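You operate a simulated robot arm through the tools that you are given. There is no shell and no other tool. Be economical: measure what you need, move in short steps, check, and stop when the job is done.

Carry out the task below with a simulated robot arm. There is one attempt and no reset: what you move stays moved.

TASK
Take the orange metal block on the far top of the long table and put it away on the top of the steel trolley. Stack the steel bottle labelled "A2" from the far top of the long table on top of the steel bottle that says "G1". Open the top grey drawer, take the plaque with the silver plate on the far top of the long table and put it away in the inside of the top grey drawer, then shut the drawer. Take the pink knob block on the far top of the long table and put it away on the bench top beside the grid tray. Fetch the purple cube and set it on the note block. Take the blue pin and put it on the plaque with the gold plate. Take the blue cube and put it on top of the white travel cup on the top of the small goods bench. Put the plug on the top of the side desk. Take the brass spacer from the top of the small goods bench and put it on top of the brown carton of seals. Any order will do.

It is judged by the outcome, as a careful person would: the job done as asked, and still so three seconds after it is handed in. It fails if anything else is knocked over, pushed out of place, dropped, spilled or broken. Lids that push on must go on centred and level and be pressed home; caps that screw on are set level and turned clockwise until they are tight.

THE ROBOT
A 6-joint arm with a two-finger parallel gripper on a trunk, on a base that drives. Base frame: it is fixed to the floor where the robot stands at the start and does not move with it; the origin is under the middle of the robot, x ahead of it, y to its left, z up. Units: m, degrees, N and s.
With the tool pointing down near the work surface it reaches from about 0.1 to 0.74 m from the robot's upright axis, wherever it stands. Its first joint turns from -115.0 to 115.0 degrees. Places, roughly: bench top beside the grid tray [-2.2, -3.2, 0.9]; blue cube [-1.25, -4.25, 0.25]; blue pin (2x2x4 cm) [-2.4, -2.7, 0.9]; brass spacer [-1.25, -5, 0.75]; carton of seals [-1, -5, 1]; inside of the top grey drawer [-2.3, -5.3, 0.6]; note block (8x8x3 cm) [0.5, 0.7, 0.8]; orange metal block (5x5x4 cm) [0.5, 0, 0.8]; pink knob block (10x10x6 cm) [0.7, 0.8, 0.8]; plaque with the gold plate (7x9x2 cm) [0.7, -2.6, 0.7]; plaque with the silver plate (7x9x2 cm) [0.8, 0.7, 0.7]; plug (7x7x3 cm) [-0.8, -5, 0.9]; purple cube (4x4x4 cm) [0.5, 0.8, 0.8]; steel bottle [0.75, 0.25, 0.75]; top grey drawer [-2.3, -5.4, 0.7]; top of the side desk [1.7, -4, 0.7]; top of the steel trolley [-0.5, -2.8, 0.8]; travel cup (7x7x11 cm) [-0.2, -5.4, 0.9]. Payload 3.43 kg.
The tool frame sits at the grasp point between the pads (the TCP): z along the fingers, y along the line on which they close. The tips reach 0.034 m beyond it. The gripper opens to 0.128 m. The fingers are 0.024 m wide and 0.012 m thick; the gripper's body (0.048 by 0.13 m) begins 0.096 m behind the TCP.
Orientation is that of the tool frame in the base frame, as [roll, pitch, yaw] about the fixed x, y, z axes, in that order (R = Rz(yaw) Ry(pitch) Rx(roll)). With the fingers straight down and closing along the base's y, the tool's x points along the base's -x, its y along +y and its z along -z.

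THE INTERFACE
- The arm moves only by the tool nudge_tool. Its argument "targets" is one flat list of numbers, 7 for each row, row after row: the turn, a rotation vector about the base's x, y, z in degrees, then the shift along the base's x, y, z in m, then the gripper command, from -1 (shut) to 1 (fully open), values between in proportion. In form: [rx, ry, rz, x, y, z, grip, rx, ry, rz, x, y, z, grip, ...]. A call has 1 to 12 rows; each row shifts and turns the commanded pose from where the row before left it. A row lasts 0.2 s, in which the tool goes at most 0.05 m and 8.6 degrees; a call with a longer step from one row to the next is refused whole, and so is a gripper value outside its range. A pose out of reach is approached as far as the arm can. The call stops where the force on the tool passes 40 N (or 10 N more than at its start, if that is more) or the arm is blocked; 0.2 s more then pass. The fingers move at their own pace (about 0.108 m/s each) and stop on an object; they squeeze with about 28 N. The grip force told is the motor's: it shows also when the fingers shut on nothing. Time passes only in rows, and 0.2 s behind the last, so rows that do not move let the fingers close. It gives the time, the measured TCP pose, the force on the tool (base axes), the opening and the grip force at its end, in the units of the frame above (readings bear some noise), with the torque about the TCP (base axes, N m) and any sound that the robot's microphone picked up, and new pictures: "views" is both (left out), scene, wrist or none.
- Cameras (640 x 400 px; columns grow to the right, rows downward): "scene" is now at [0.0354, 0.2049, 1.3129]; the picture's right is [0.12, -0.99, 0.00], its down [-0.52, -0.06, -0.85] and it looks along [0.84, 0.10, -0.53] (base axes); focal length 236 px, centre (320, 200). "wrist" rides on the gripper at [0.076, -0.011, -0.16] in the tool frame; the picture's right is [0.15, 0.99, 0.00], its down [-0.88, 0.13, -0.46] and it looks along [-0.45, 0.07, 0.89] (tool axes); focal length 234 px, centre (320, 200). There is no depth. A picture from a camera that has moved, and an enlarged one, comes with that camera's place and axes in the base frame and with its lens.
- slide_trunk(by): slides the trunk up (or, below 0, down) by that many m; the arm and the scene camera ride with it, the base frame stays. It gives what a move gives, with no picture.
- steer(legs): drives the robot by 1 to 6 legs, each [ahead, turn to the left] in m and degrees, along the robot's own axes; the way and the turn of a leg run together, so that a leg with both is an arc; at most 1.5 m and 180 degrees a leg. The arm and the cameras ride along, it lands a little off, and it stops where it bumps. It gives what a move gives, and a new picture of the scene camera.
- pan_tilt(pan, tilt): turns the head with the scene camera to pan (to the left, within 103 degrees either way) and tilt (down, from -29 to 69), counted from straight ahead of the robot. It gives what a move gives, and a new picture of the scene camera.
- zoom(camera, box): a new picture of the part [left, top, right, bottom] of that camera's present view, enlarged. No time passes.
- close_job(): hands the job in; it is judged then, once.

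Go step by step. Nothing tells you exact positions but the pictures and the camera data: compare them with the known pose of the tool, close in by small moves and look again before you grip or let go. The budget is 525 turns and 360 pictures, counting those below and the enlarged ones. Unless the task says otherwise, let go and move clear before handing in.

The tools are called after "Request:" by a JSON object that holds its "api" and its "payload". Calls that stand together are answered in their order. nudge_tool: Moves the arm, as the interface text tells. Its arguments: {"type":"object","properties":{"targets":{"type":"array","items":{"type":"number"}},"views":{"type":"string","enum":["both","scene","wrist","none"]}},"required":["targets"]} The other tools are called the same way: slide_trunk (by) slides the trunk up or down; steer (legs) drives the base; pan_tilt (pan, tilt) turns the head that bears the scene camera; zoom (camera, box) takes an enlarged picture of a part of a camera's view; close_job () hands the job in.

At the start:

```text
time: 0.0
tool_pos: [0.2875, 0.3759, 1.2026]
tool_rot: [-180.0, 0.1, 180.0]
ft_force: [-0.5, 0.2, -0.1]
moment: [0.02, 0.0, -0.03]
grip_width: 0.1282
finger_force: 0.1
trunk travel left (down, up): [-0.575, 0.215]
robot x, y, heading: [-0.0012, -0.0036, 0.3]
head pan, tilt: [6.9, 31.8]
```

scene: 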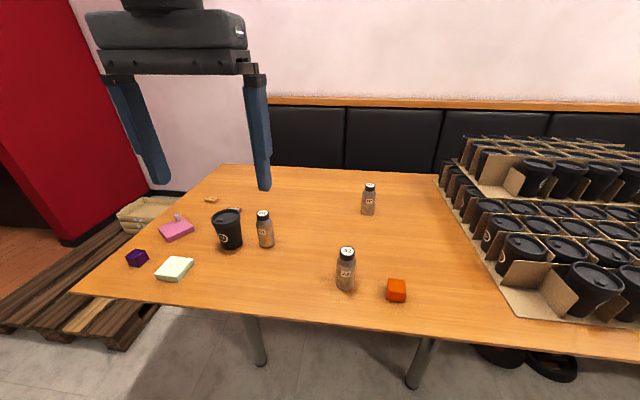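
wrist: 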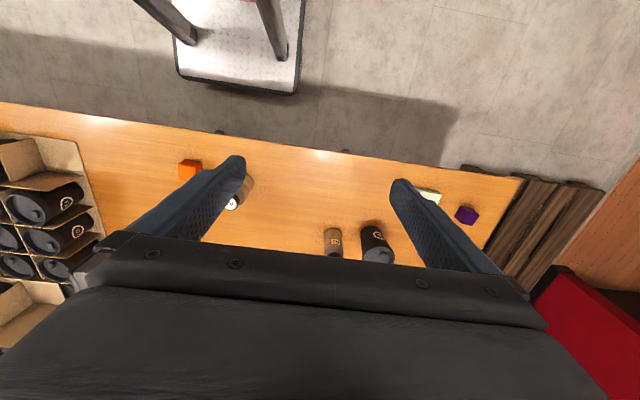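

I see the long table with the bottles, blocks, cup and note block. I'll enlarge to read the labels first.

Request:
{"api": "zoom", "payload": {"camera": "scene", "box": [100, 170, 280, 290]}}

Request:
{"api": "zoom", "payload": {"camera": "scene", "box": [270, 170, 450, 310]}}

```text
3.33 times, centred on (190, 230) of scene
camera zoom: at [0.0354, 0.2049, 1.3129], right [0.12, -0.99, 0.0], down [-0.52, -0.06, -0.85], along [0.84, 0.1, -0.53], focal length 787 px, centre (753, 100)
```

zoom: 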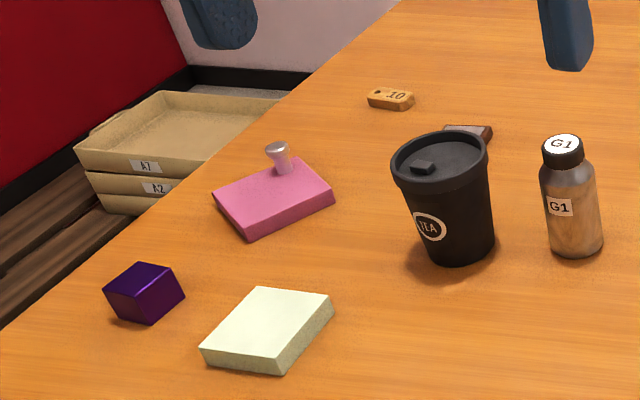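

```text
2.86 times, centred on (360, 240) of scene
camera zoom: at [0.0354, 0.2049, 1.3129], right [0.12, -0.99, 0.0], down [-0.52, -0.06, -0.85], along [0.84, 0.1, -0.53], focal length 674 px, centre (206, 86)
```

zoom: 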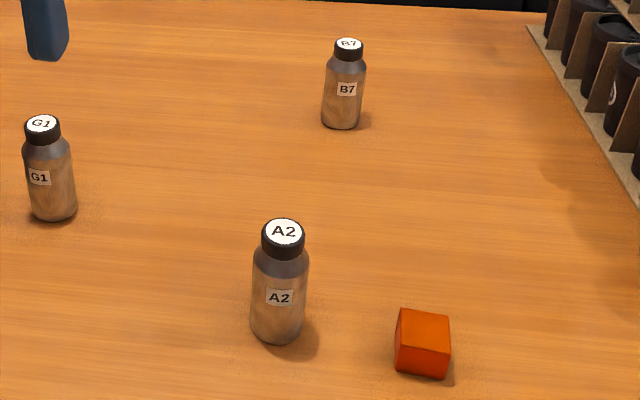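

A2 is the near bottle, with G1 next to the cup. I'll look around for obstacles before I drive.

Request:
{"api": "pan_tilt", "payload": {"pan": 80, "tilt": 30}}

Request:
{"api": "pan_tilt", "payload": {"pan": -90, "tilt": 20}}

```text
time: 1.4
tool_pos: [0.2861, 0.3747, 1.2006]
tool_rot: [179.9, -0.1, 179.9]
ft_force: [0.0, -0.8, -0.9]
moment: [0.0, 0.0, 0.03]
grip_width: 0.128
finger_force: 0.0
trunk travel left (down, up): [-0.575, 0.215]
robot x, y, heading: [-0.0002, -0.0027, 0.2]
head pan, tilt: [80.0, 30.0]
camera scene: at [-0.0379, 0.2832, 1.3157], right [0.98, -0.17, 0.0], down [-0.09, -0.49, -0.87], along [0.15, 0.85, -0.5], focal length 236 px, centre (320, 200)
```

scene: 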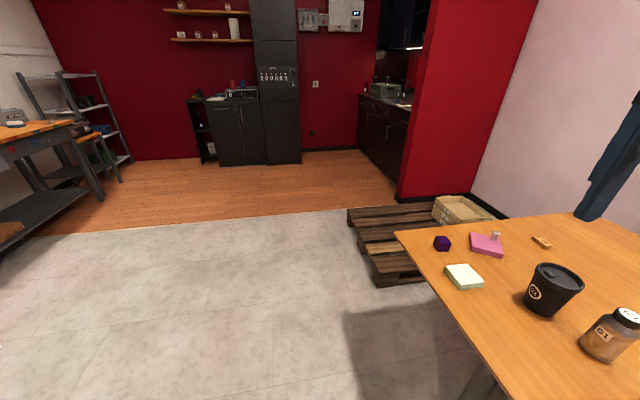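

```text
time: 4.0
tool_pos: [0.2862, 0.3744, 1.2022]
tool_rot: [-179.9, 0.0, 180.0]
ft_force: [-0.5, -0.5, 0.1]
moment: [-0.01, -0.02, 0.0]
grip_width: 0.1283
finger_force: 0.1
trunk travel left (down, up): [-0.575, 0.215]
robot x, y, heading: [0.0016, 0.0016, -0.2]
head pan, tilt: [-90.0, 20.0]
camera scene: at [-0.0536, 0.101, 1.3317], right [-1.0, 0.0, 0.0], down [0.0, 0.34, -0.94], along [0.0, -0.94, -0.34], focal length 236 px, centre (320, 200)
```

scene: 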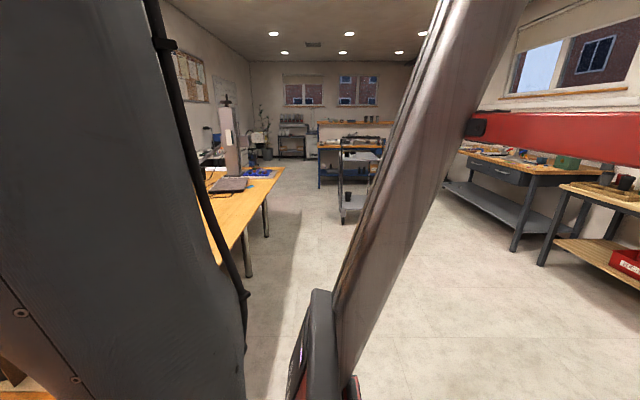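

The left side is clear floor. I'll drive alongside the table to about y=0.45.

Request:
{"api": "steer", "payload": {"legs": [[0, 90], [0.45, 0], [0, -90]]}}

Request:
{"api": "pan_tilt", "payload": {"pan": 0, "tilt": 40}}

```text
time: 14.5
tool_pos: [0.3012, 0.8189, 1.2008]
tool_rot: [180.0, 0.0, 178.2]
ft_force: [-0.1, 0.1, -0.5]
moment: [-0.02, -0.01, -0.02]
grip_width: 0.1277
finger_force: 0.1
trunk travel left (down, up): [-0.575, 0.215]
robot x, y, heading: [0.0, 0.4519, -2.1]
head pan, tilt: [-90.0, 20.0]
camera scene: at [-0.0483, 0.5553, 1.3317], right [-1.0, 0.03, 0.0], down [0.01, 0.34, -0.94], along [-0.03, -0.94, -0.34], focal length 236 px, centre (320, 200)
```

scene: 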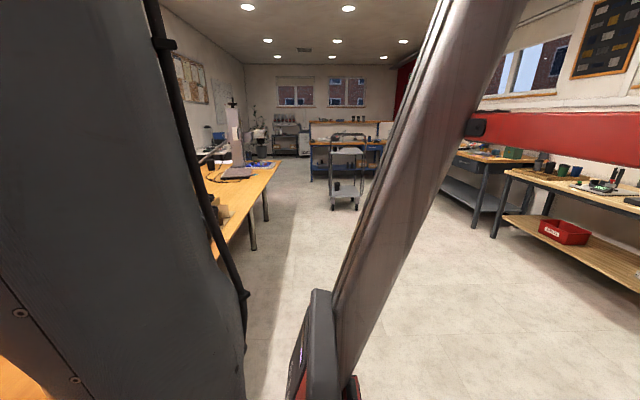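

```text
time: 16.1
tool_pos: [0.301, 0.8175, 1.1997]
tool_rot: [180.0, 0.0, 178.0]
ft_force: [-0.4, -0.5, 0.3]
moment: [-0.03, 0.0, -0.02]
grip_width: 0.1279
finger_force: 0.0
trunk travel left (down, up): [-0.575, 0.215]
robot x, y, heading: [0.0015, 0.4525, -1.8]
head pan, tilt: [0.0, 40.0]
camera scene: at [0.0399, 0.6454, 1.3003], right [-0.04, -1.0, 0.0], down [-0.64, 0.02, -0.77], along [0.77, -0.03, -0.64], focal length 236 px, centre (320, 200)
```

scene: 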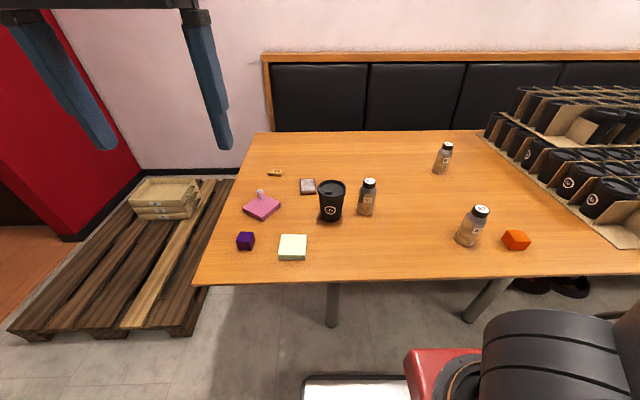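

I'll enlarge the new view to measure the objects.

Request:
{"api": "zoom", "payload": {"camera": "scene", "box": [225, 150, 385, 270]}}

Request:
{"api": "zoom", "payload": {"camera": "scene", "box": [390, 140, 550, 260]}}

```text
3.33 times, centred on (305, 210) of scene
camera zoom: at [0.0399, 0.6454, 1.3003], right [-0.04, -1.0, 0.0], down [-0.64, 0.02, -0.77], along [0.77, -0.03, -0.64], focal length 787 px, centre (370, 167)
```

zoom: 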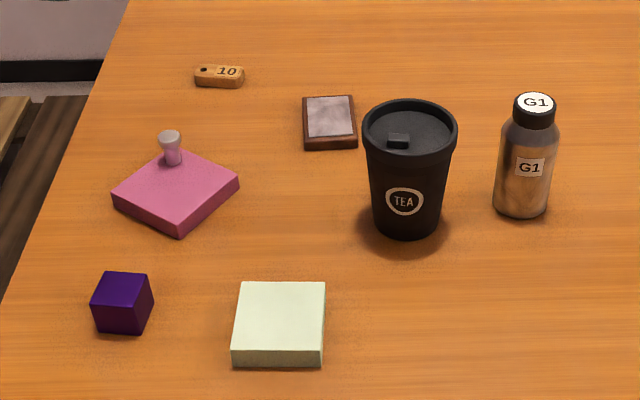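

```text
3.33 times, centred on (470, 200) of scene
camera zoom: at [0.0399, 0.6454, 1.3003], right [-0.04, -1.0, 0.0], down [-0.64, 0.02, -0.77], along [0.77, -0.03, -0.64], focal length 787 px, centre (-180, 200)
```

zoom: 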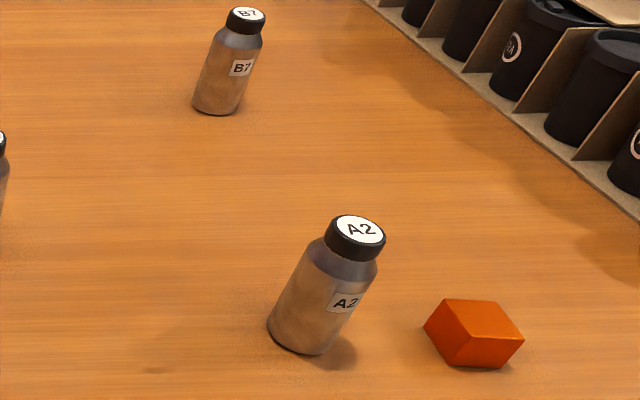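

The table top is about z=0.73, the note block is at (0.483, 0.710) and the purple cube at (0.511, 0.851). I'll move above the cube.

Request:
{"api": "nudge_tool", "payload": {"targets": [0, 0, 2, 0.026, 0.0042, -0.0375, 0.4, 0, 0, 0, 0.026, 0.0042, -0.0375, 0.4, 0, 0, 0, 0.026, 0.0042, -0.0375, 0.4, 0, 0, 0, 0.026, 0.0042, -0.0375, 0.4, 0, 0, 0, 0.026, 0.0042, -0.0375, 0.4, 0, 0, 0, 0.026, 0.0042, -0.0375, 0.4, 0, 0, 0, 0.026, 0.0042, -0.0375, 0.4, 0, 0, 0, 0.026, 0.0042, -0.0375, 0.4], "views": "both"}}

```text
time: 17.9
tool_pos: [0.5103, 0.8519, 0.9005]
tool_rot: [180.0, 0.0, 180.0]
ft_force: [-0.4, -0.8, 0.0]
moment: [0.03, -0.03, -0.05]
grip_width: 0.0897
finger_force: 0.0
trunk travel left (down, up): [-0.575, 0.215]
robot x, y, heading: [0.0018, 0.4535, -2.0]
head pan, tilt: [0.0, 40.0]
camera scene: at [0.0394, 0.6452, 1.3004], right [-0.03, -1.0, 0.0], down [-0.64, 0.02, -0.77], along [0.77, -0.03, -0.64], focal length 236 px, centre (320, 200)
camera wrist: at [0.4337, 0.8392, 1.0598], right [-0.15, 0.99, 0.0], down [0.88, 0.13, 0.46], along [0.45, 0.07, -0.89], focal length 234 px, centre (320, 200)
```

scene: 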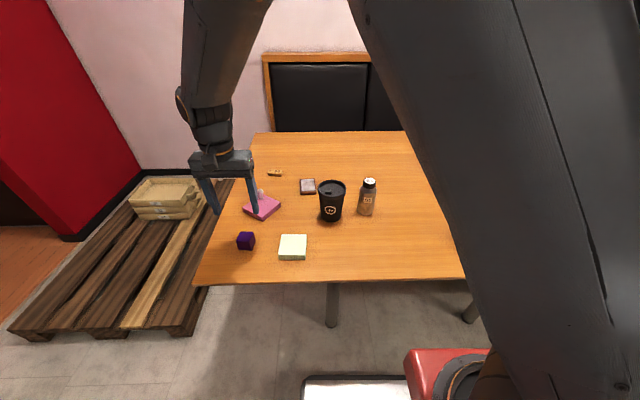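
wrist: 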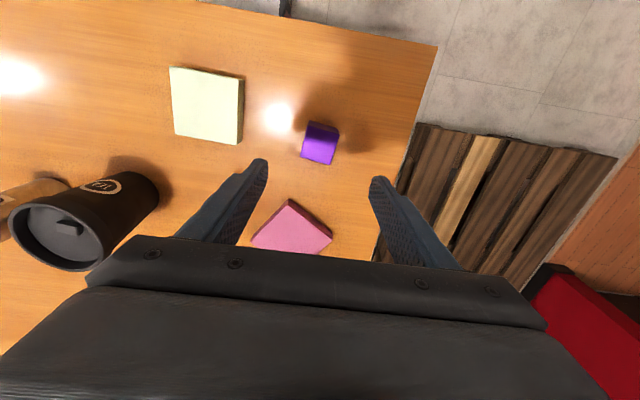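

The cube lies under the gripper, within a few mm. I'll descend and grip it.

Request:
{"api": "nudge_tool", "payload": {"targets": [0, 0, 0, -0.005, -0.001, -0.045, 0.4, 0, 0, 0, 0, 0, -0.045, 0.4, 0, 0, 0, 0, 0, -0.036, 0.4, 0, 0, 0, 0, 0, 0, 0.4], "views": "both"}}

```text
time: 18.9
tool_pos: [0.5037, 0.8492, 0.7742]
tool_rot: [-180.0, -0.1, -180.0]
ft_force: [-0.2, 0.4, -0.3]
moment: [0.01, -0.02, 0.0]
grip_width: 0.0898
finger_force: 0.1
trunk travel left (down, up): [-0.575, 0.215]
robot x, y, heading: [0.003, 0.454, -2.2]
head pan, tilt: [0.0, 40.0]
camera scene: at [0.0399, 0.6455, 1.3003], right [-0.03, -1.0, 0.0], down [-0.64, 0.02, -0.77], along [0.77, -0.03, -0.64], focal length 236 px, centre (320, 200)
camera wrist: at [0.4276, 0.837, 0.9334], right [-0.15, 0.99, 0.0], down [0.88, 0.13, 0.46], along [0.45, 0.07, -0.89], focal length 234 px, centre (320, 200)
```

scene: 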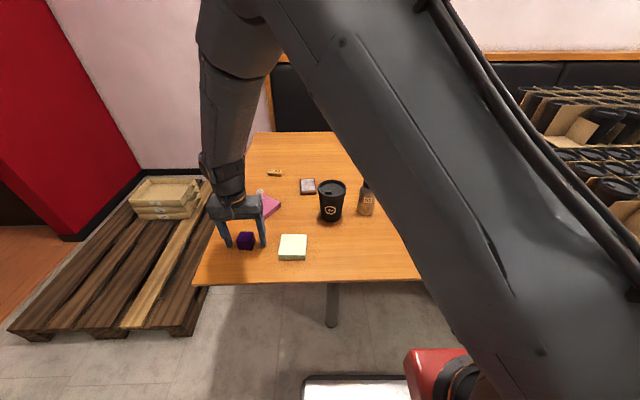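
wrist: 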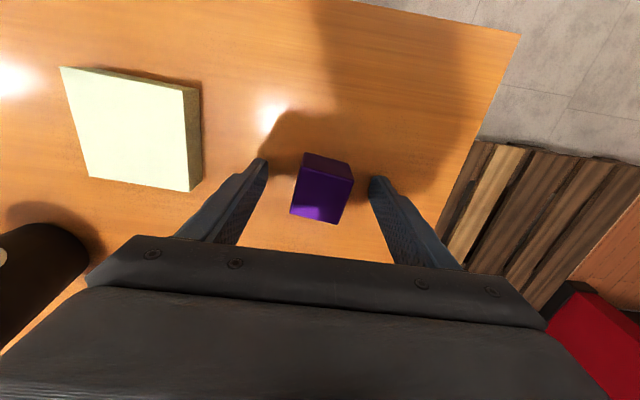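

Request:
{"api": "nudge_tool", "payload": {"targets": [0, 0, 0, -0.002, 0, 0, 0.0, 0, 0, 0, 0, 0, 0, -0.6, 0, 0, 0, 0, 0, 0, -1, 0, 0, 0, 0, 0, 0, -1, 0, 0, 0, 0, 0, 0.04, -1, 0, 0, 0, 0, 0, 0.04, -1], "views": "wrist"}}

```text
time: 20.3
tool_pos: [0.4998, 0.8517, 0.8555]
tool_rot: [-180.0, 0.0, -180.0]
ft_force: [0.1, -0.3, -1.8]
moment: [-0.05, -0.01, 0.04]
grip_width: 0.0393
finger_force: 28.4
trunk travel left (down, up): [-0.575, 0.215]
robot x, y, heading: [-0.0006, 0.4511, -2.0]
head pan, tilt: [0.0, 40.0]
camera wrist: at [0.4258, 0.8396, 1.015], right [-0.15, 0.99, 0.0], down [0.88, 0.13, 0.46], along [0.45, 0.07, -0.89], focal length 234 px, centre (320, 200)
```

wrist: 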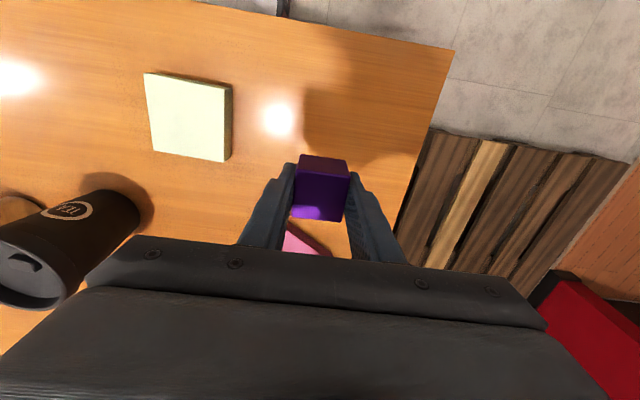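

The cube is held. The note block centre is confirmed at (0.481, 0.711), so I'll carry it there.

Request:
{"api": "nudge_tool", "payload": {"targets": [0, 0, 0, -0.006, -0.047, 0.0, -1, 0, 0, 0, -0.006, -0.047, 0, -1, 0, 0, 0, -0.006, -0.047, 0, -1, 0, 0, 0, 0, 0, -0.025, -1, 0, 0, 0, 0, 0, -0.02, -1, 0, 0, 0, 0, 0, 0, -1], "views": "both"}}

```text
time: 21.7
tool_pos: [0.4842, 0.7083, 0.8091]
tool_rot: [-180.0, 0.0, -180.0]
ft_force: [-0.3, -0.6, -1.4]
moment: [-0.01, 0.02, 0.01]
grip_width: 0.0393
finger_force: 27.9
trunk travel left (down, up): [-0.575, 0.215]
robot x, y, heading: [0.0039, 0.4513, -2.3]
head pan, tilt: [0.0, 40.0]
camera scene: at [0.0399, 0.6455, 1.3003], right [-0.03, -1.0, 0.0], down [-0.64, 0.02, -0.77], along [0.77, -0.03, -0.64], focal length 236 px, centre (320, 200)
camera wrist: at [0.408, 0.6971, 0.9697], right [-0.15, 0.99, 0.0], down [0.88, 0.13, 0.46], along [0.45, 0.07, -0.89], focal length 234 px, centre (320, 200)
```

scene: 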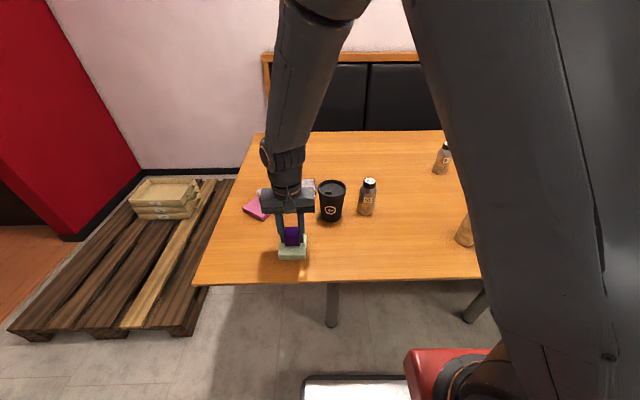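
wrist: 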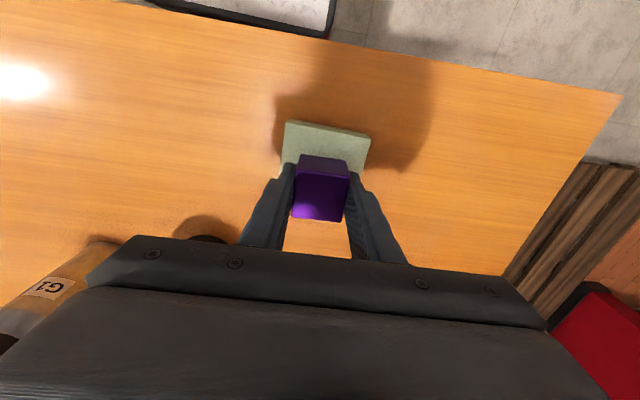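

Request:
{"api": "nudge_tool", "payload": {"targets": [0, 0, 0, -0.002, 0.002, -0.003, -1, 0, 0, 0, 0, 0, -0.003, -1, 0, 0, 0, 0, 0, 0, -1], "views": "wrist"}}

Request:
{"api": "zoom", "payload": {"camera": "scene", "box": [252, 200, 332, 270]}}

```text
time: 22.5
tool_pos: [0.4829, 0.7107, 0.8052]
tool_rot: [180.0, 0.0, 180.0]
ft_force: [1.1, 0.1, -1.4]
moment: [0.01, 0.03, 0.0]
grip_width: 0.0396
finger_force: 27.9
trunk travel left (down, up): [-0.575, 0.215]
robot x, y, heading: [0.0041, 0.4516, -2.0]
head pan, tilt: [0.0, 40.0]
camera wrist: at [0.4073, 0.6992, 0.9637], right [-0.15, 0.99, 0.0], down [0.88, 0.13, 0.46], along [0.45, 0.07, -0.89], focal length 234 px, centre (320, 200)
```

wrist: 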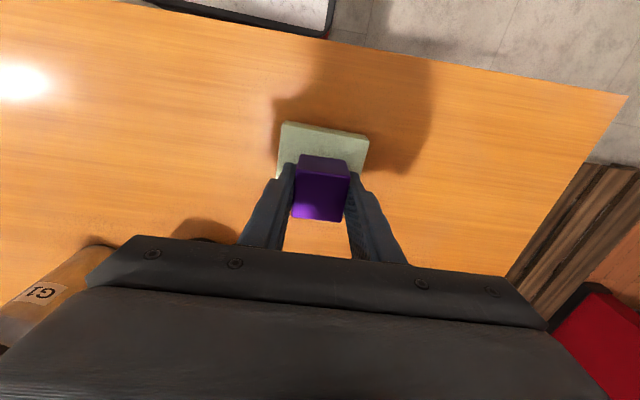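

```text
5.71 times, centred on (292, 235) of scene
camera zoom: at [0.0399, 0.6455, 1.3003], right [-0.03, -1.0, 0.0], down [-0.64, 0.02, -0.77], along [0.77, -0.03, -0.64], focal length 1349 px, centre (480, 0)
```

zoom: 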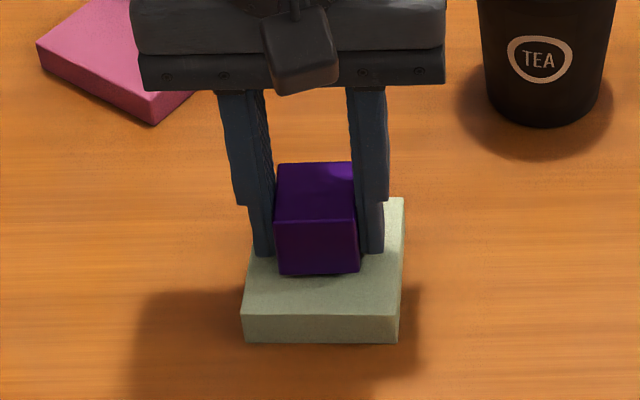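

Request:
{"api": "nudge_tool", "payload": {"targets": [0, 0, 0, 0, 0, -0.0015, -1, 0, 0, 0, 0, 0, -0.0015, -1, 0, 0, 0, 0, 0, 0, -1], "views": "none"}}

```text
time: 23.3
tool_pos: [0.4831, 0.7113, 0.8013]
tool_rot: [-180.0, 0.1, 179.9]
ft_force: [0.3, -0.1, -2.0]
moment: [-0.01, 0.01, 0.02]
grip_width: 0.0392
finger_force: 27.8
trunk travel left (down, up): [-0.575, 0.215]
robot x, y, heading: [0.0008, 0.4528, -2.2]
head pan, tilt: [0.0, 40.0]
```

Request:
{"api": "nudge_tool", "payload": {"targets": [0, 0, 0, 0, 0, -0.0015, -1, 0, 0, 0, 0, 0, -0.0015, -1, 0, 0, 0, 0, 0, 0, -1], "views": "none"}}

```text
time: 24.1
tool_pos: [0.4819, 0.7122, 0.7982]
tool_rot: [-180.0, 0.1, 180.0]
ft_force: [0.5, -0.6, 4.0]
moment: [-0.06, -0.1, -0.01]
grip_width: 0.0396
finger_force: 27.9
trunk travel left (down, up): [-0.575, 0.215]
robot x, y, heading: [0.0005, 0.4497, -2.1]
head pan, tilt: [0.0, 40.0]
```

Contact felt. I'll release and rise.

Request:
{"api": "nudge_tool", "payload": {"targets": [0, 0, 0, 0, 0, 0, -0.2, 0, 0, 0, 0, 0, 0, -0.1, 0, 0, 0, 0, 0, 0, -0.1, 0, 0, 0, 0, 0, 0.04, -0.1, 0, 0, 0, 0, 0, 0.05, -0.1, 0, 0, 0, 0, 0, 0.05, -0.1, 0, 0, 0, 0, 0, 0.05, -0.1], "views": "wrist"}}

```text
time: 25.7
tool_pos: [0.4843, 0.7112, 0.9901]
tool_rot: [-179.9, 0.0, -180.0]
ft_force: [1.1, -0.5, -1.0]
moment: [0.02, 0.02, -0.03]
grip_width: 0.0576
finger_force: 0.1
trunk travel left (down, up): [-0.575, 0.215]
robot x, y, heading: [0.0022, 0.4552, -1.7]
head pan, tilt: [0.0, 40.0]
camera wrist: at [0.4078, 0.7004, 1.1495], right [-0.15, 0.99, 0.0], down [0.88, 0.13, 0.46], along [0.45, 0.07, -0.89], focal length 234 px, centre (320, 200)
```

wrist: 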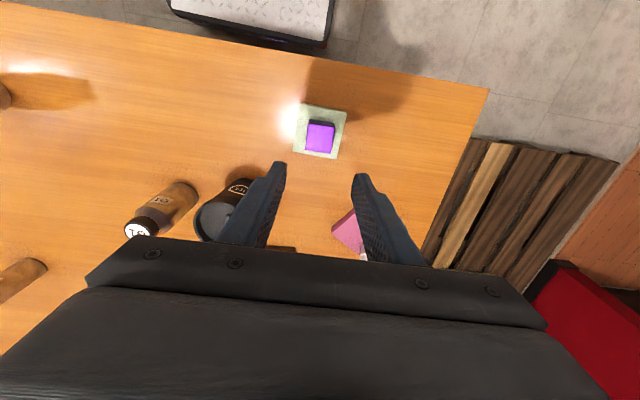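

The purple cube is done. Next is A2 at about (0.502, 0.191) with its top at 0.868, while G1 stands at about (0.644, 0.470).

Request:
{"api": "nudge_tool", "payload": {"targets": [0, 0, 0, 0.0018, -0.0473, -0.003, 0.5, 0, 0, 0, 0.0018, -0.0473, -0.003, 0.5, 0, 0, 0, 0.0018, -0.0473, -0.003, 0.5, 0, 0, 0, 0.0018, -0.0473, -0.003, 0.5, 0, 0, 0, 0.0018, -0.0473, -0.003, 0.5, 0, 0, 0, 0.0018, -0.0473, -0.003, 0.5, 0, 0, 0, 0.0018, -0.0473, -0.003, 0.5, 0, 0, 0, 0.0018, -0.0473, -0.003, 0.5, 0, 0, 0, 0.0018, -0.0473, -0.003, 0.5, 0, 0, 0, 0.0018, -0.0473, -0.003, 0.5, 0, 0, 0, 0, -0.0473, -0.003, 0.5], "views": "both"}}

```text
time: 28.1
tool_pos: [0.4988, 0.1891, 0.9567]
tool_rot: [180.0, -0.1, 180.0]
ft_force: [0.5, 0.6, 0.3]
moment: [0.0, -0.01, 0.02]
grip_width: 0.0957
finger_force: 0.0
trunk travel left (down, up): [-0.575, 0.215]
robot x, y, heading: [0.0032, 0.4513, -2.1]
head pan, tilt: [0.0, 40.0]
camera scene: at [0.0398, 0.6458, 1.3003], right [-0.03, -1.0, 0.0], down [-0.64, 0.02, -0.77], along [0.77, -0.03, -0.64], focal length 236 px, centre (320, 200)
camera wrist: at [0.4231, 0.1778, 1.1155], right [-0.15, 0.99, 0.0], down [0.88, 0.13, 0.46], along [0.45, 0.07, -0.89], focal length 234 px, centre (320, 200)
```

scene: 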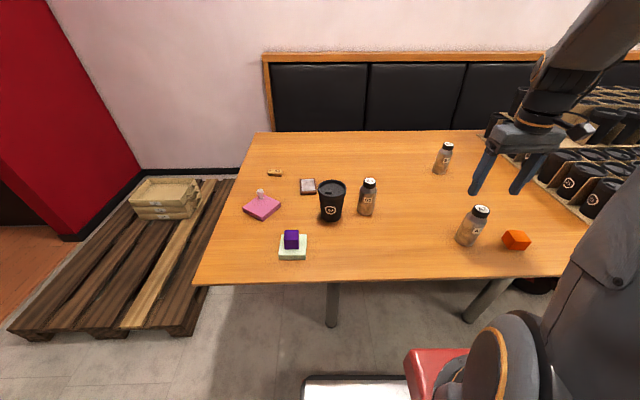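
wrist: 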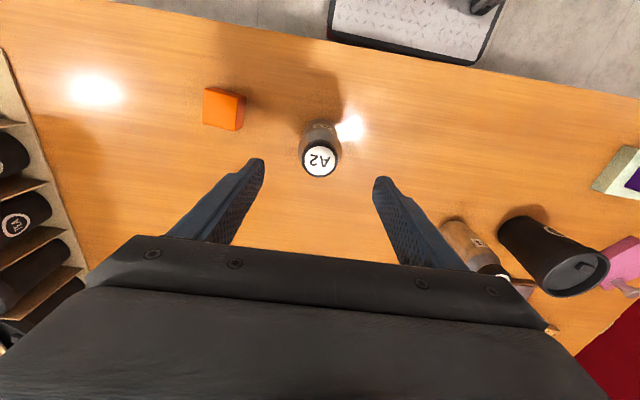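

The cap top is directly under the TCP. I'll descend to body height.

Request:
{"api": "nudge_tool", "payload": {"targets": [0, 0, 0, 0, 0, -0.045, 0.5, 0, 0, 0, 0, 0, -0.045, 0.5, 0, 0, 0, 0, 0, -0.045, 0.5, 0, 0, 0, 0, 0, -0.02, 0.5, 0, 0, 0, 0, 0, 0, 0.5], "views": "both"}}

```text
time: 29.3
tool_pos: [0.4989, 0.1899, 0.7999]
tool_rot: [-180.0, -0.1, 180.0]
ft_force: [0.2, -0.1, 0.0]
moment: [0.0, -0.01, 0.01]
grip_width: 0.096
finger_force: 0.0
trunk travel left (down, up): [-0.575, 0.215]
robot x, y, heading: [0.0056, 0.4477, -2.0]
head pan, tilt: [0.0, 40.0]
camera scene: at [0.0398, 0.6453, 1.3004], right [-0.03, -1.0, 0.0], down [-0.64, 0.02, -0.77], along [0.77, -0.03, -0.64], focal length 236 px, centre (320, 200)
camera wrist: at [0.4234, 0.1782, 0.9597], right [-0.15, 0.99, 0.0], down [0.88, 0.13, 0.46], along [0.45, 0.07, -0.89], focal length 234 px, centre (320, 200)
```

scene: 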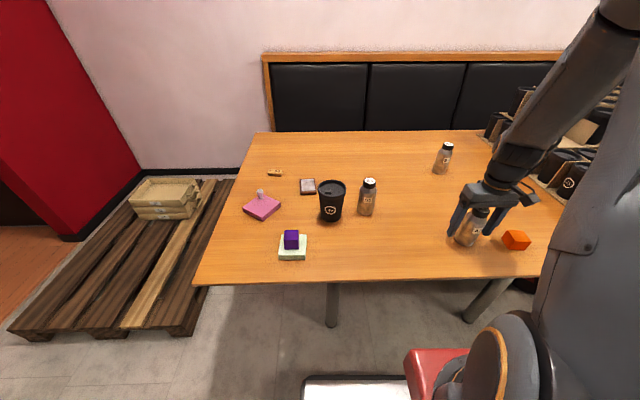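
wrist: 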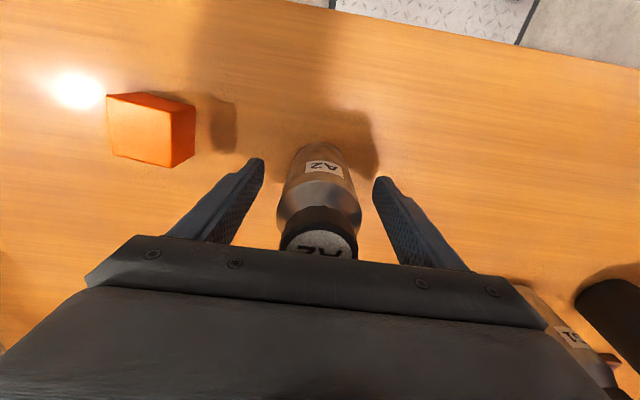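

Request:
{"api": "nudge_tool", "payload": {"targets": [0, 0, 0, 0, 0, 0, 0.1, 0, 0, 0, 0, 0, 0, -0.5, 0, 0, 0, 0, 0, 0, -1, 0, 0, 0, 0, 0, 0, -1], "views": "wrist"}}

Request:
{"api": "zoom", "payload": {"camera": "scene", "box": [420, 160, 540, 260]}}

```text
time: 30.3
tool_pos: [0.5, 0.1896, 0.801]
tool_rot: [180.0, 0.0, -179.9]
ft_force: [-0.1, 0.8, 0.5]
moment: [0.03, -0.03, 0.0]
grip_width: 0.0531
finger_force: 28.5
trunk travel left (down, up): [-0.575, 0.215]
robot x, y, heading: [0.0048, 0.4526, -1.8]
head pan, tilt: [0.0, 40.0]
camera wrist: at [0.4234, 0.1782, 0.9599], right [-0.15, 0.99, 0.0], down [0.88, 0.13, 0.46], along [0.45, 0.07, -0.89], focal length 234 px, centre (320, 200)
```

wrist: 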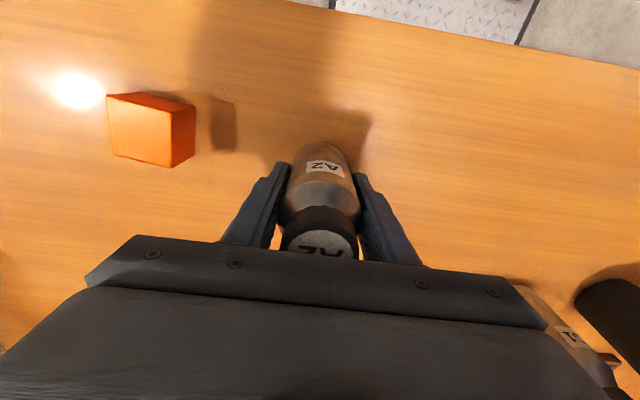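

```text
4.00 times, centred on (480, 210) of scene
camera zoom: at [0.0399, 0.6453, 1.3003], right [-0.03, -1.0, 0.0], down [-0.64, 0.02, -0.77], along [0.77, -0.03, -0.64], focal length 944 px, centre (-320, 160)
```

zoom: 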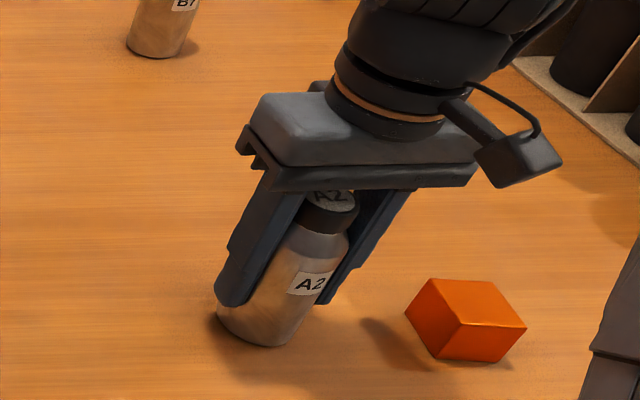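

Request:
{"api": "nudge_tool", "payload": {"targets": [0, 0, 0, 0, 0, 0.03, -1, 0, 0, 0, 0, 0, 0.045, -1, 0, 0, 0, 0, 0, 0.045, -1, 0, 0, 0, 0, 0, 0.045, -1, 0, 0, 0, 0, 0, 0.035, -1, 0, 0, 0, 0.02, 0.04, 0, -1, 0, 0, 0, 0.02, 0.04, 0, -1, 0, 0, 0, 0.02, 0.04, 0, -1, 0, 0, 0, 0.02, 0.04, 0, -1, 0, 0, 0, 0.02, 0.03, 0, -1], "views": "both"}}

```text
time: 32.5
tool_pos: [0.6016, 0.3823, 1.0005]
tool_rot: [-180.0, 0.0, 179.9]
ft_force: [0.2, 0.1, -0.6]
moment: [0.02, -0.03, -0.03]
grip_width: 0.0533
finger_force: 28.0
trunk travel left (down, up): [-0.575, 0.215]
robot x, y, heading: [-0.0001, 0.452, -1.9]
head pan, tilt: [0.0, 40.0]
camera scene: at [0.0396, 0.6451, 1.3004], right [-0.03, -1.0, 0.0], down [-0.64, 0.02, -0.77], along [0.77, -0.03, -0.64], focal length 236 px, centre (320, 200)
camera wrist: at [0.5252, 0.3702, 1.1601], right [-0.15, 0.99, 0.0], down [0.88, 0.13, 0.46], along [0.45, 0.07, -0.89], focal length 234 px, centre (320, 200)
```

scene: 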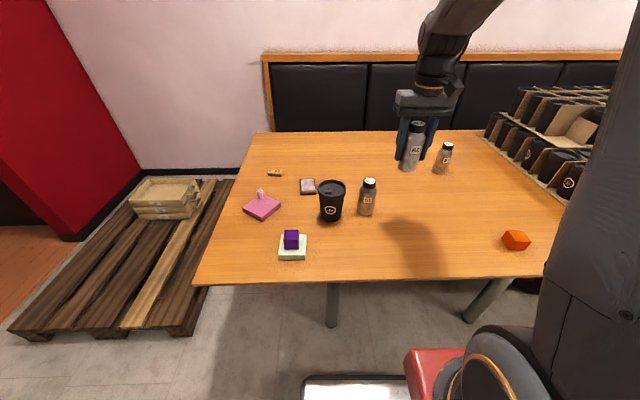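
wrist: 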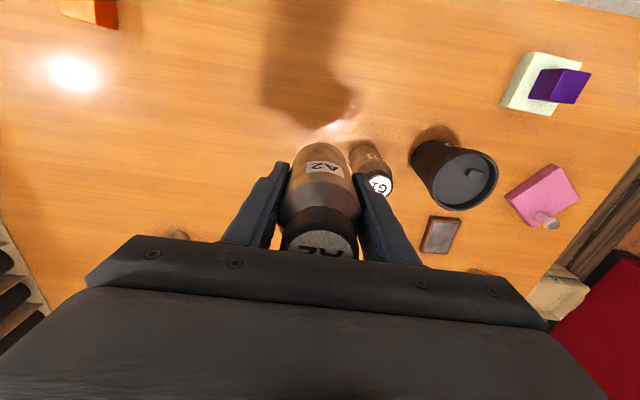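

Request:
{"api": "nudge_tool", "payload": {"targets": [0, 0, 0, 0.013, 0.03, 0, -1, 0, 0, 0, 0.013, 0.03, 0, -1, 0, 0, 0, 0.0135, 0.028, 0, -1, 0, 0, 0, 0, 0, -0.03, -1, 0, 0, 0, 0, 0, 0, -1], "views": "both"}}

Request:
{"api": "zoom", "payload": {"camera": "scene", "box": [320, 130, 420, 220]}}

```text
time: 33.7
tool_pos: [0.639, 0.4678, 0.9698]
tool_rot: [180.0, 0.0, -179.9]
ft_force: [-0.1, -0.8, -2.1]
moment: [0.02, 0.01, 0.0]
grip_width: 0.053
finger_force: 27.9
trunk travel left (down, up): [-0.575, 0.215]
robot x, y, heading: [0.0038, 0.4542, -1.9]
head pan, tilt: [0.0, 40.0]
camera scene: at [0.0399, 0.6454, 1.3003], right [-0.03, -1.0, 0.0], down [-0.64, 0.02, -0.77], along [0.77, -0.03, -0.64], focal length 236 px, centre (320, 200)
camera wrist: at [0.5636, 0.4572, 1.1291], right [-0.15, 0.99, 0.0], down [0.88, 0.13, 0.46], along [0.45, 0.07, -0.89], focal length 234 px, centre (320, 200)
```

scene: 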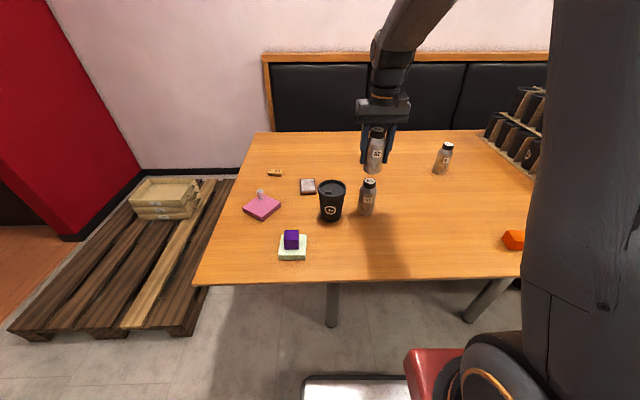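
wrist: 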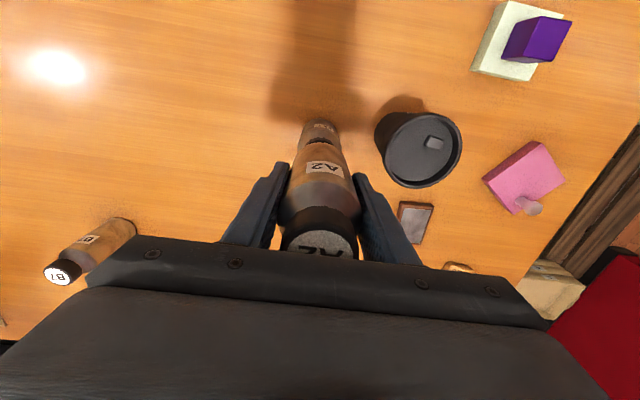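

```text
4.44 times, centred on (370, 175) of scene
camera zoom: at [0.0399, 0.6454, 1.3003], right [-0.03, -1.0, 0.0], down [-0.64, 0.02, -0.77], along [0.77, -0.03, -0.64], focal length 1049 px, centre (98, 311)
```

zoom: 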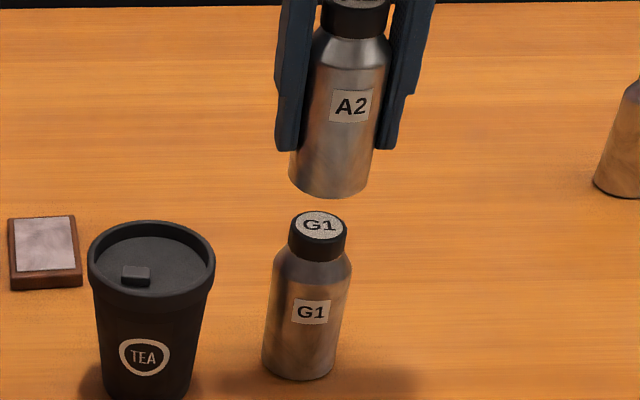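

Request:
{"api": "zoom", "payload": {"camera": "wrist", "box": [270, 100, 370, 180]}}

Request:
{"api": "zoom", "payload": {"camera": "scene", "box": [350, 150, 400, 220]}}

```text
5.00 times, centred on (320, 140) of wrist
camera zoom: at [0.5636, 0.4572, 1.1291], right [-0.15, 0.99, 0.0], down [0.88, 0.13, 0.46], along [0.45, 0.07, -0.89], focal length 1171 px, centre (320, 500)
```

zoom: 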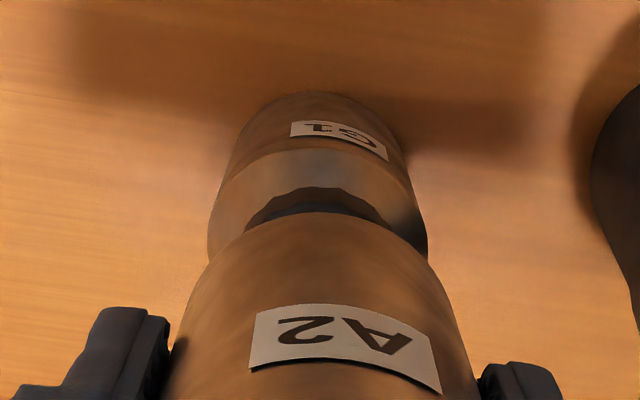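

```text
5.71 times, centred on (375, 185) of scene
camera zoom: at [0.0399, 0.6454, 1.3003], right [-0.03, -1.0, 0.0], down [-0.64, 0.02, -0.77], along [0.77, -0.03, -0.64], focal length 1349 px, centre (6, 286)
```

zoom: 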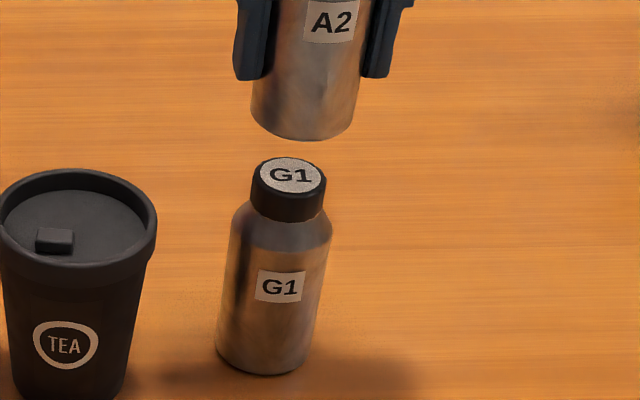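

The alignment is good to within about 2 mm. I'll make a tiny correction and lower gently towards contact, expected near TCP z≈0.93.

Request:
{"api": "nudge_tool", "payload": {"targets": [0, 0, 0, 0.001, 0.002, -0.01, -1, 0, 0, 0, 0, 0, -0.01, -1, 0, 0, 0, 0, 0, -0.008, -1, 0, 0, 0, 0, 0, 0, -1], "views": "both"}}

Request:
{"api": "zoom", "payload": {"camera": "scene", "box": [350, 150, 400, 220]}}

Request:
{"api": "zoom", "payload": {"camera": "wrist", "box": [270, 100, 370, 180]}}

```text
time: 34.7
tool_pos: [0.6413, 0.4714, 0.9426]
tool_rot: [179.9, 0.1, -180.0]
ft_force: [0.4, -0.8, -1.3]
moment: [-0.01, 0.01, 0.0]
grip_width: 0.0533
finger_force: 27.7
trunk travel left (down, up): [-0.575, 0.215]
robot x, y, heading: [0.0025, 0.4519, -1.9]
head pan, tilt: [0.0, 40.0]
camera scene: at [0.04, 0.6454, 1.3003], right [-0.03, -1.0, 0.0], down [-0.64, 0.02, -0.77], along [0.77, -0.03, -0.64], focal length 236 px, centre (320, 200)
camera wrist: at [0.5657, 0.4597, 1.1018], right [-0.15, 0.99, 0.0], down [0.88, 0.13, 0.46], along [0.45, 0.07, -0.89], focal length 234 px, centre (320, 200)
```

scene: 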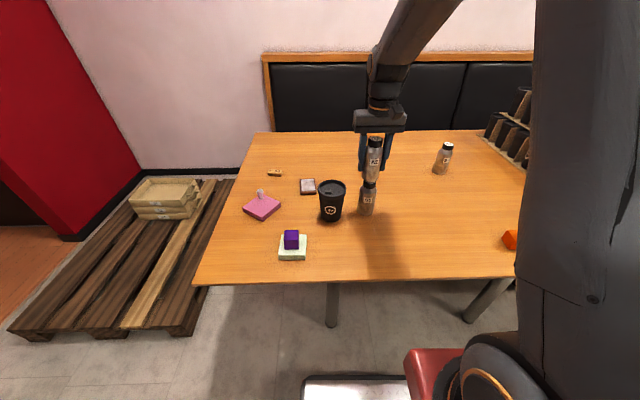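
wrist: 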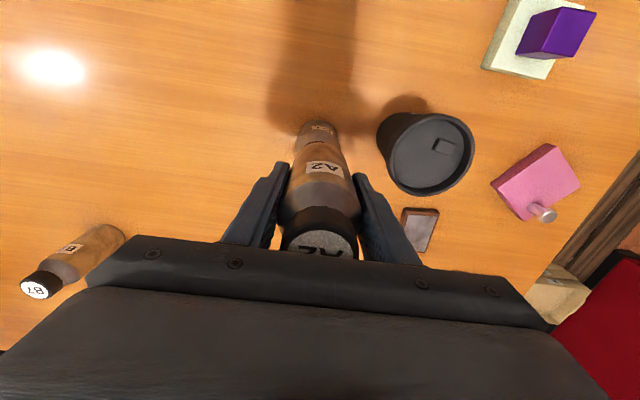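

```text
5.71 times, centred on (375, 185) of scene
camera zoom: at [0.04, 0.6454, 1.3003], right [-0.03, -1.0, 0.0], down [-0.64, 0.02, -0.77], along [0.77, -0.03, -0.64], focal length 1349 px, centre (6, 286)
```

zoom: 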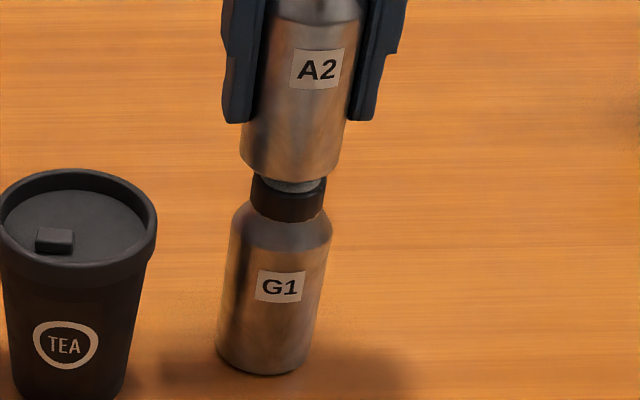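

```text
5.00 times, centred on (320, 140) of wrist
camera zoom: at [0.5657, 0.4597, 1.1018], right [-0.15, 0.99, 0.0], down [0.88, 0.13, 0.46], along [0.45, 0.07, -0.89], focal length 1171 px, centre (320, 500)
```

zoom: 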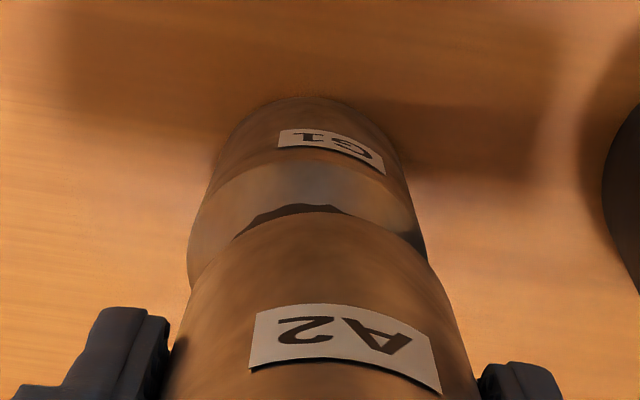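

A2 looks about 3 mm too far in +x and +y relative to G1. I'll correct that and look again.

Request:
{"api": "nudge_tool", "payload": {"targets": [0, 0, 0, -0.0035, -0.0035, 0, -1, 0, 0, 0, 0, 0, -0.006, -1, 0, 0, 0, 0, 0, 0, -1], "views": "none"}}

Request:
{"api": "zoom", "payload": {"camera": "scene", "box": [350, 150, 400, 220]}}

Request:
{"api": "zoom", "payload": {"camera": "wrist", "box": [270, 100, 370, 180]}}

```text
time: 35.5
tool_pos: [0.6363, 0.469, 0.936]
tool_rot: [179.9, 0.0, 180.0]
ft_force: [0.2, -0.3, -1.3]
moment: [-0.03, -0.08, -0.02]
grip_width: 0.0533
finger_force: 27.3
trunk travel left (down, up): [-0.575, 0.215]
robot x, y, heading: [0.0029, 0.4527, -2.0]
head pan, tilt: [0.0, 40.0]
```

```text
5.71 times, centred on (375, 185) of scene
camera zoom: at [0.04, 0.6454, 1.3003], right [-0.03, -1.0, 0.0], down [-0.64, 0.02, -0.77], along [0.77, -0.03, -0.64], focal length 1349 px, centre (6, 286)
```

zoom: 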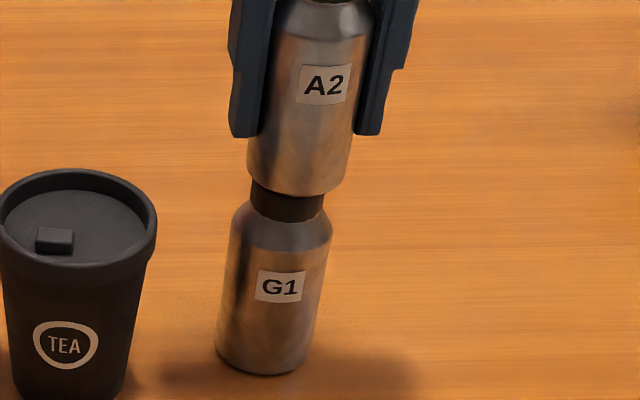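

```text
5.00 times, centred on (320, 140) of wrist
camera zoom: at [0.5614, 0.4561, 1.0955], right [-0.15, 0.99, 0.0], down [0.88, 0.13, 0.46], along [0.45, 0.07, -0.89], focal length 1171 px, centre (320, 500)
```

zoom: 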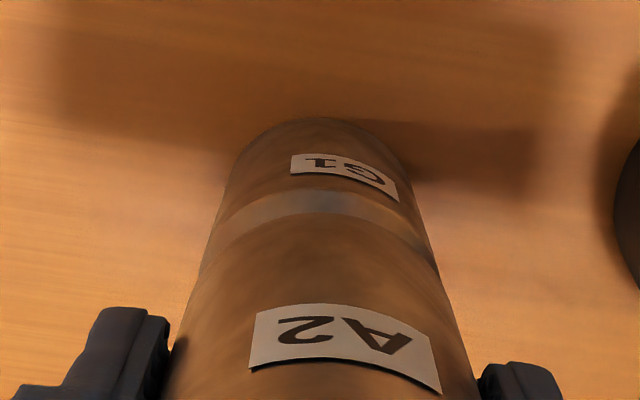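

The alignment is good now. I'll lower in small steps to contact.

Request:
{"api": "nudge_tool", "payload": {"targets": [0, 0, 0, 0, 0.001, -0.002, -1, 0, 0, 0, 0, 0, -0.0015, -1, 0, 0, 0, 0, 0, -0.0015, -1, 0, 0, 0, 0, 0, 0, -1], "views": "none"}}

```text
time: 36.5
tool_pos: [0.6372, 0.4678, 0.9309]
tool_rot: [180.0, 0.0, -180.0]
ft_force: [0.3, 0.5, -1.7]
moment: [0.02, 0.0, 0.0]
grip_width: 0.0534
finger_force: 28.0
trunk travel left (down, up): [-0.575, 0.215]
robot x, y, heading: [0.0046, 0.4517, -2.1]
head pan, tilt: [0.0, 40.0]
```

Request:
{"api": "nudge_tool", "payload": {"targets": [0, 0, 0, 0, 0, -0.001, -1, 0, 0, 0, 0, 0, -0.001, -1, 0, 0, 0, 0, 0, 0, -1], "views": "none"}}

```text
time: 37.3
tool_pos: [0.6383, 0.4687, 0.9303]
tool_rot: [180.0, 0.1, -180.0]
ft_force: [-1.9, 1.3, 14.5]
moment: [0.08, 0.18, 0.05]
grip_width: 0.0531
finger_force: 28.4
trunk travel left (down, up): [-0.575, 0.215]
robot x, y, heading: [0.0024, 0.453, -2.0]
head pan, tilt: [0.0, 40.0]
```

Contact. I'll open slightly, look, then rise.

Request:
{"api": "nudge_tool", "payload": {"targets": [0, 0, 0, 0, 0, 0.0007, -1, 0, 0, 0, 0, 0, 0, -0.1, 0, 0, 0, 0, 0, 0, 0.15, 0, 0, 0, 0, 0, 0, 0.3, 0, 0, 0, 0, 0, 0, 0.3], "views": "scene"}}

Request:
{"api": "zoom", "payload": {"camera": "scene", "box": [340, 120, 410, 220]}}

```text
time: 38.5
tool_pos: [0.6376, 0.4685, 0.9302]
tool_rot: [180.0, -0.1, -180.0]
ft_force: [0.3, -0.3, -0.8]
moment: [0.0, -0.01, -0.01]
grip_width: 0.0834
finger_force: 0.0
trunk travel left (down, up): [-0.575, 0.215]
robot x, y, heading: [0.0018, 0.4529, -2.3]
head pan, tilt: [0.0, 40.0]
camera scene: at [0.0399, 0.6454, 1.3003], right [-0.03, -1.0, 0.0], down [-0.64, 0.02, -0.77], along [0.77, -0.03, -0.64], focal length 236 px, centre (320, 200)
```

scene: 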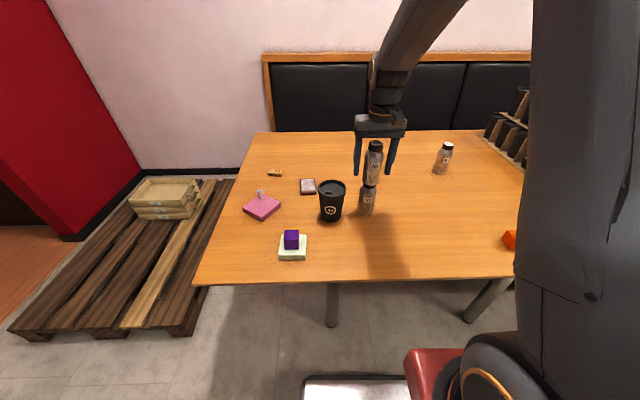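

```text
4.00 times, centred on (375, 170) of scene
camera zoom: at [0.0399, 0.6454, 1.3003], right [-0.03, -1.0, 0.0], down [-0.64, 0.02, -0.77], along [0.77, -0.03, -0.64], focal length 944 px, centre (100, 320)
```

zoom: 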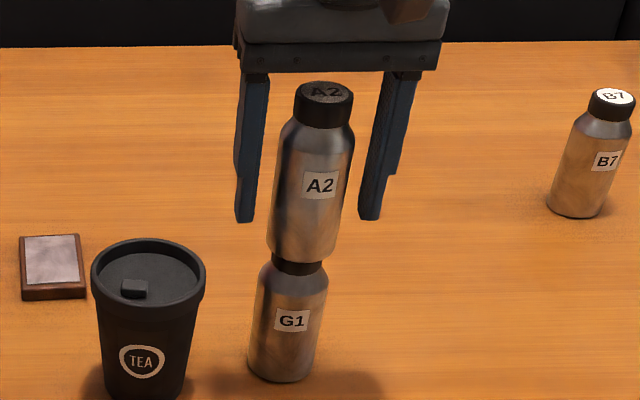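

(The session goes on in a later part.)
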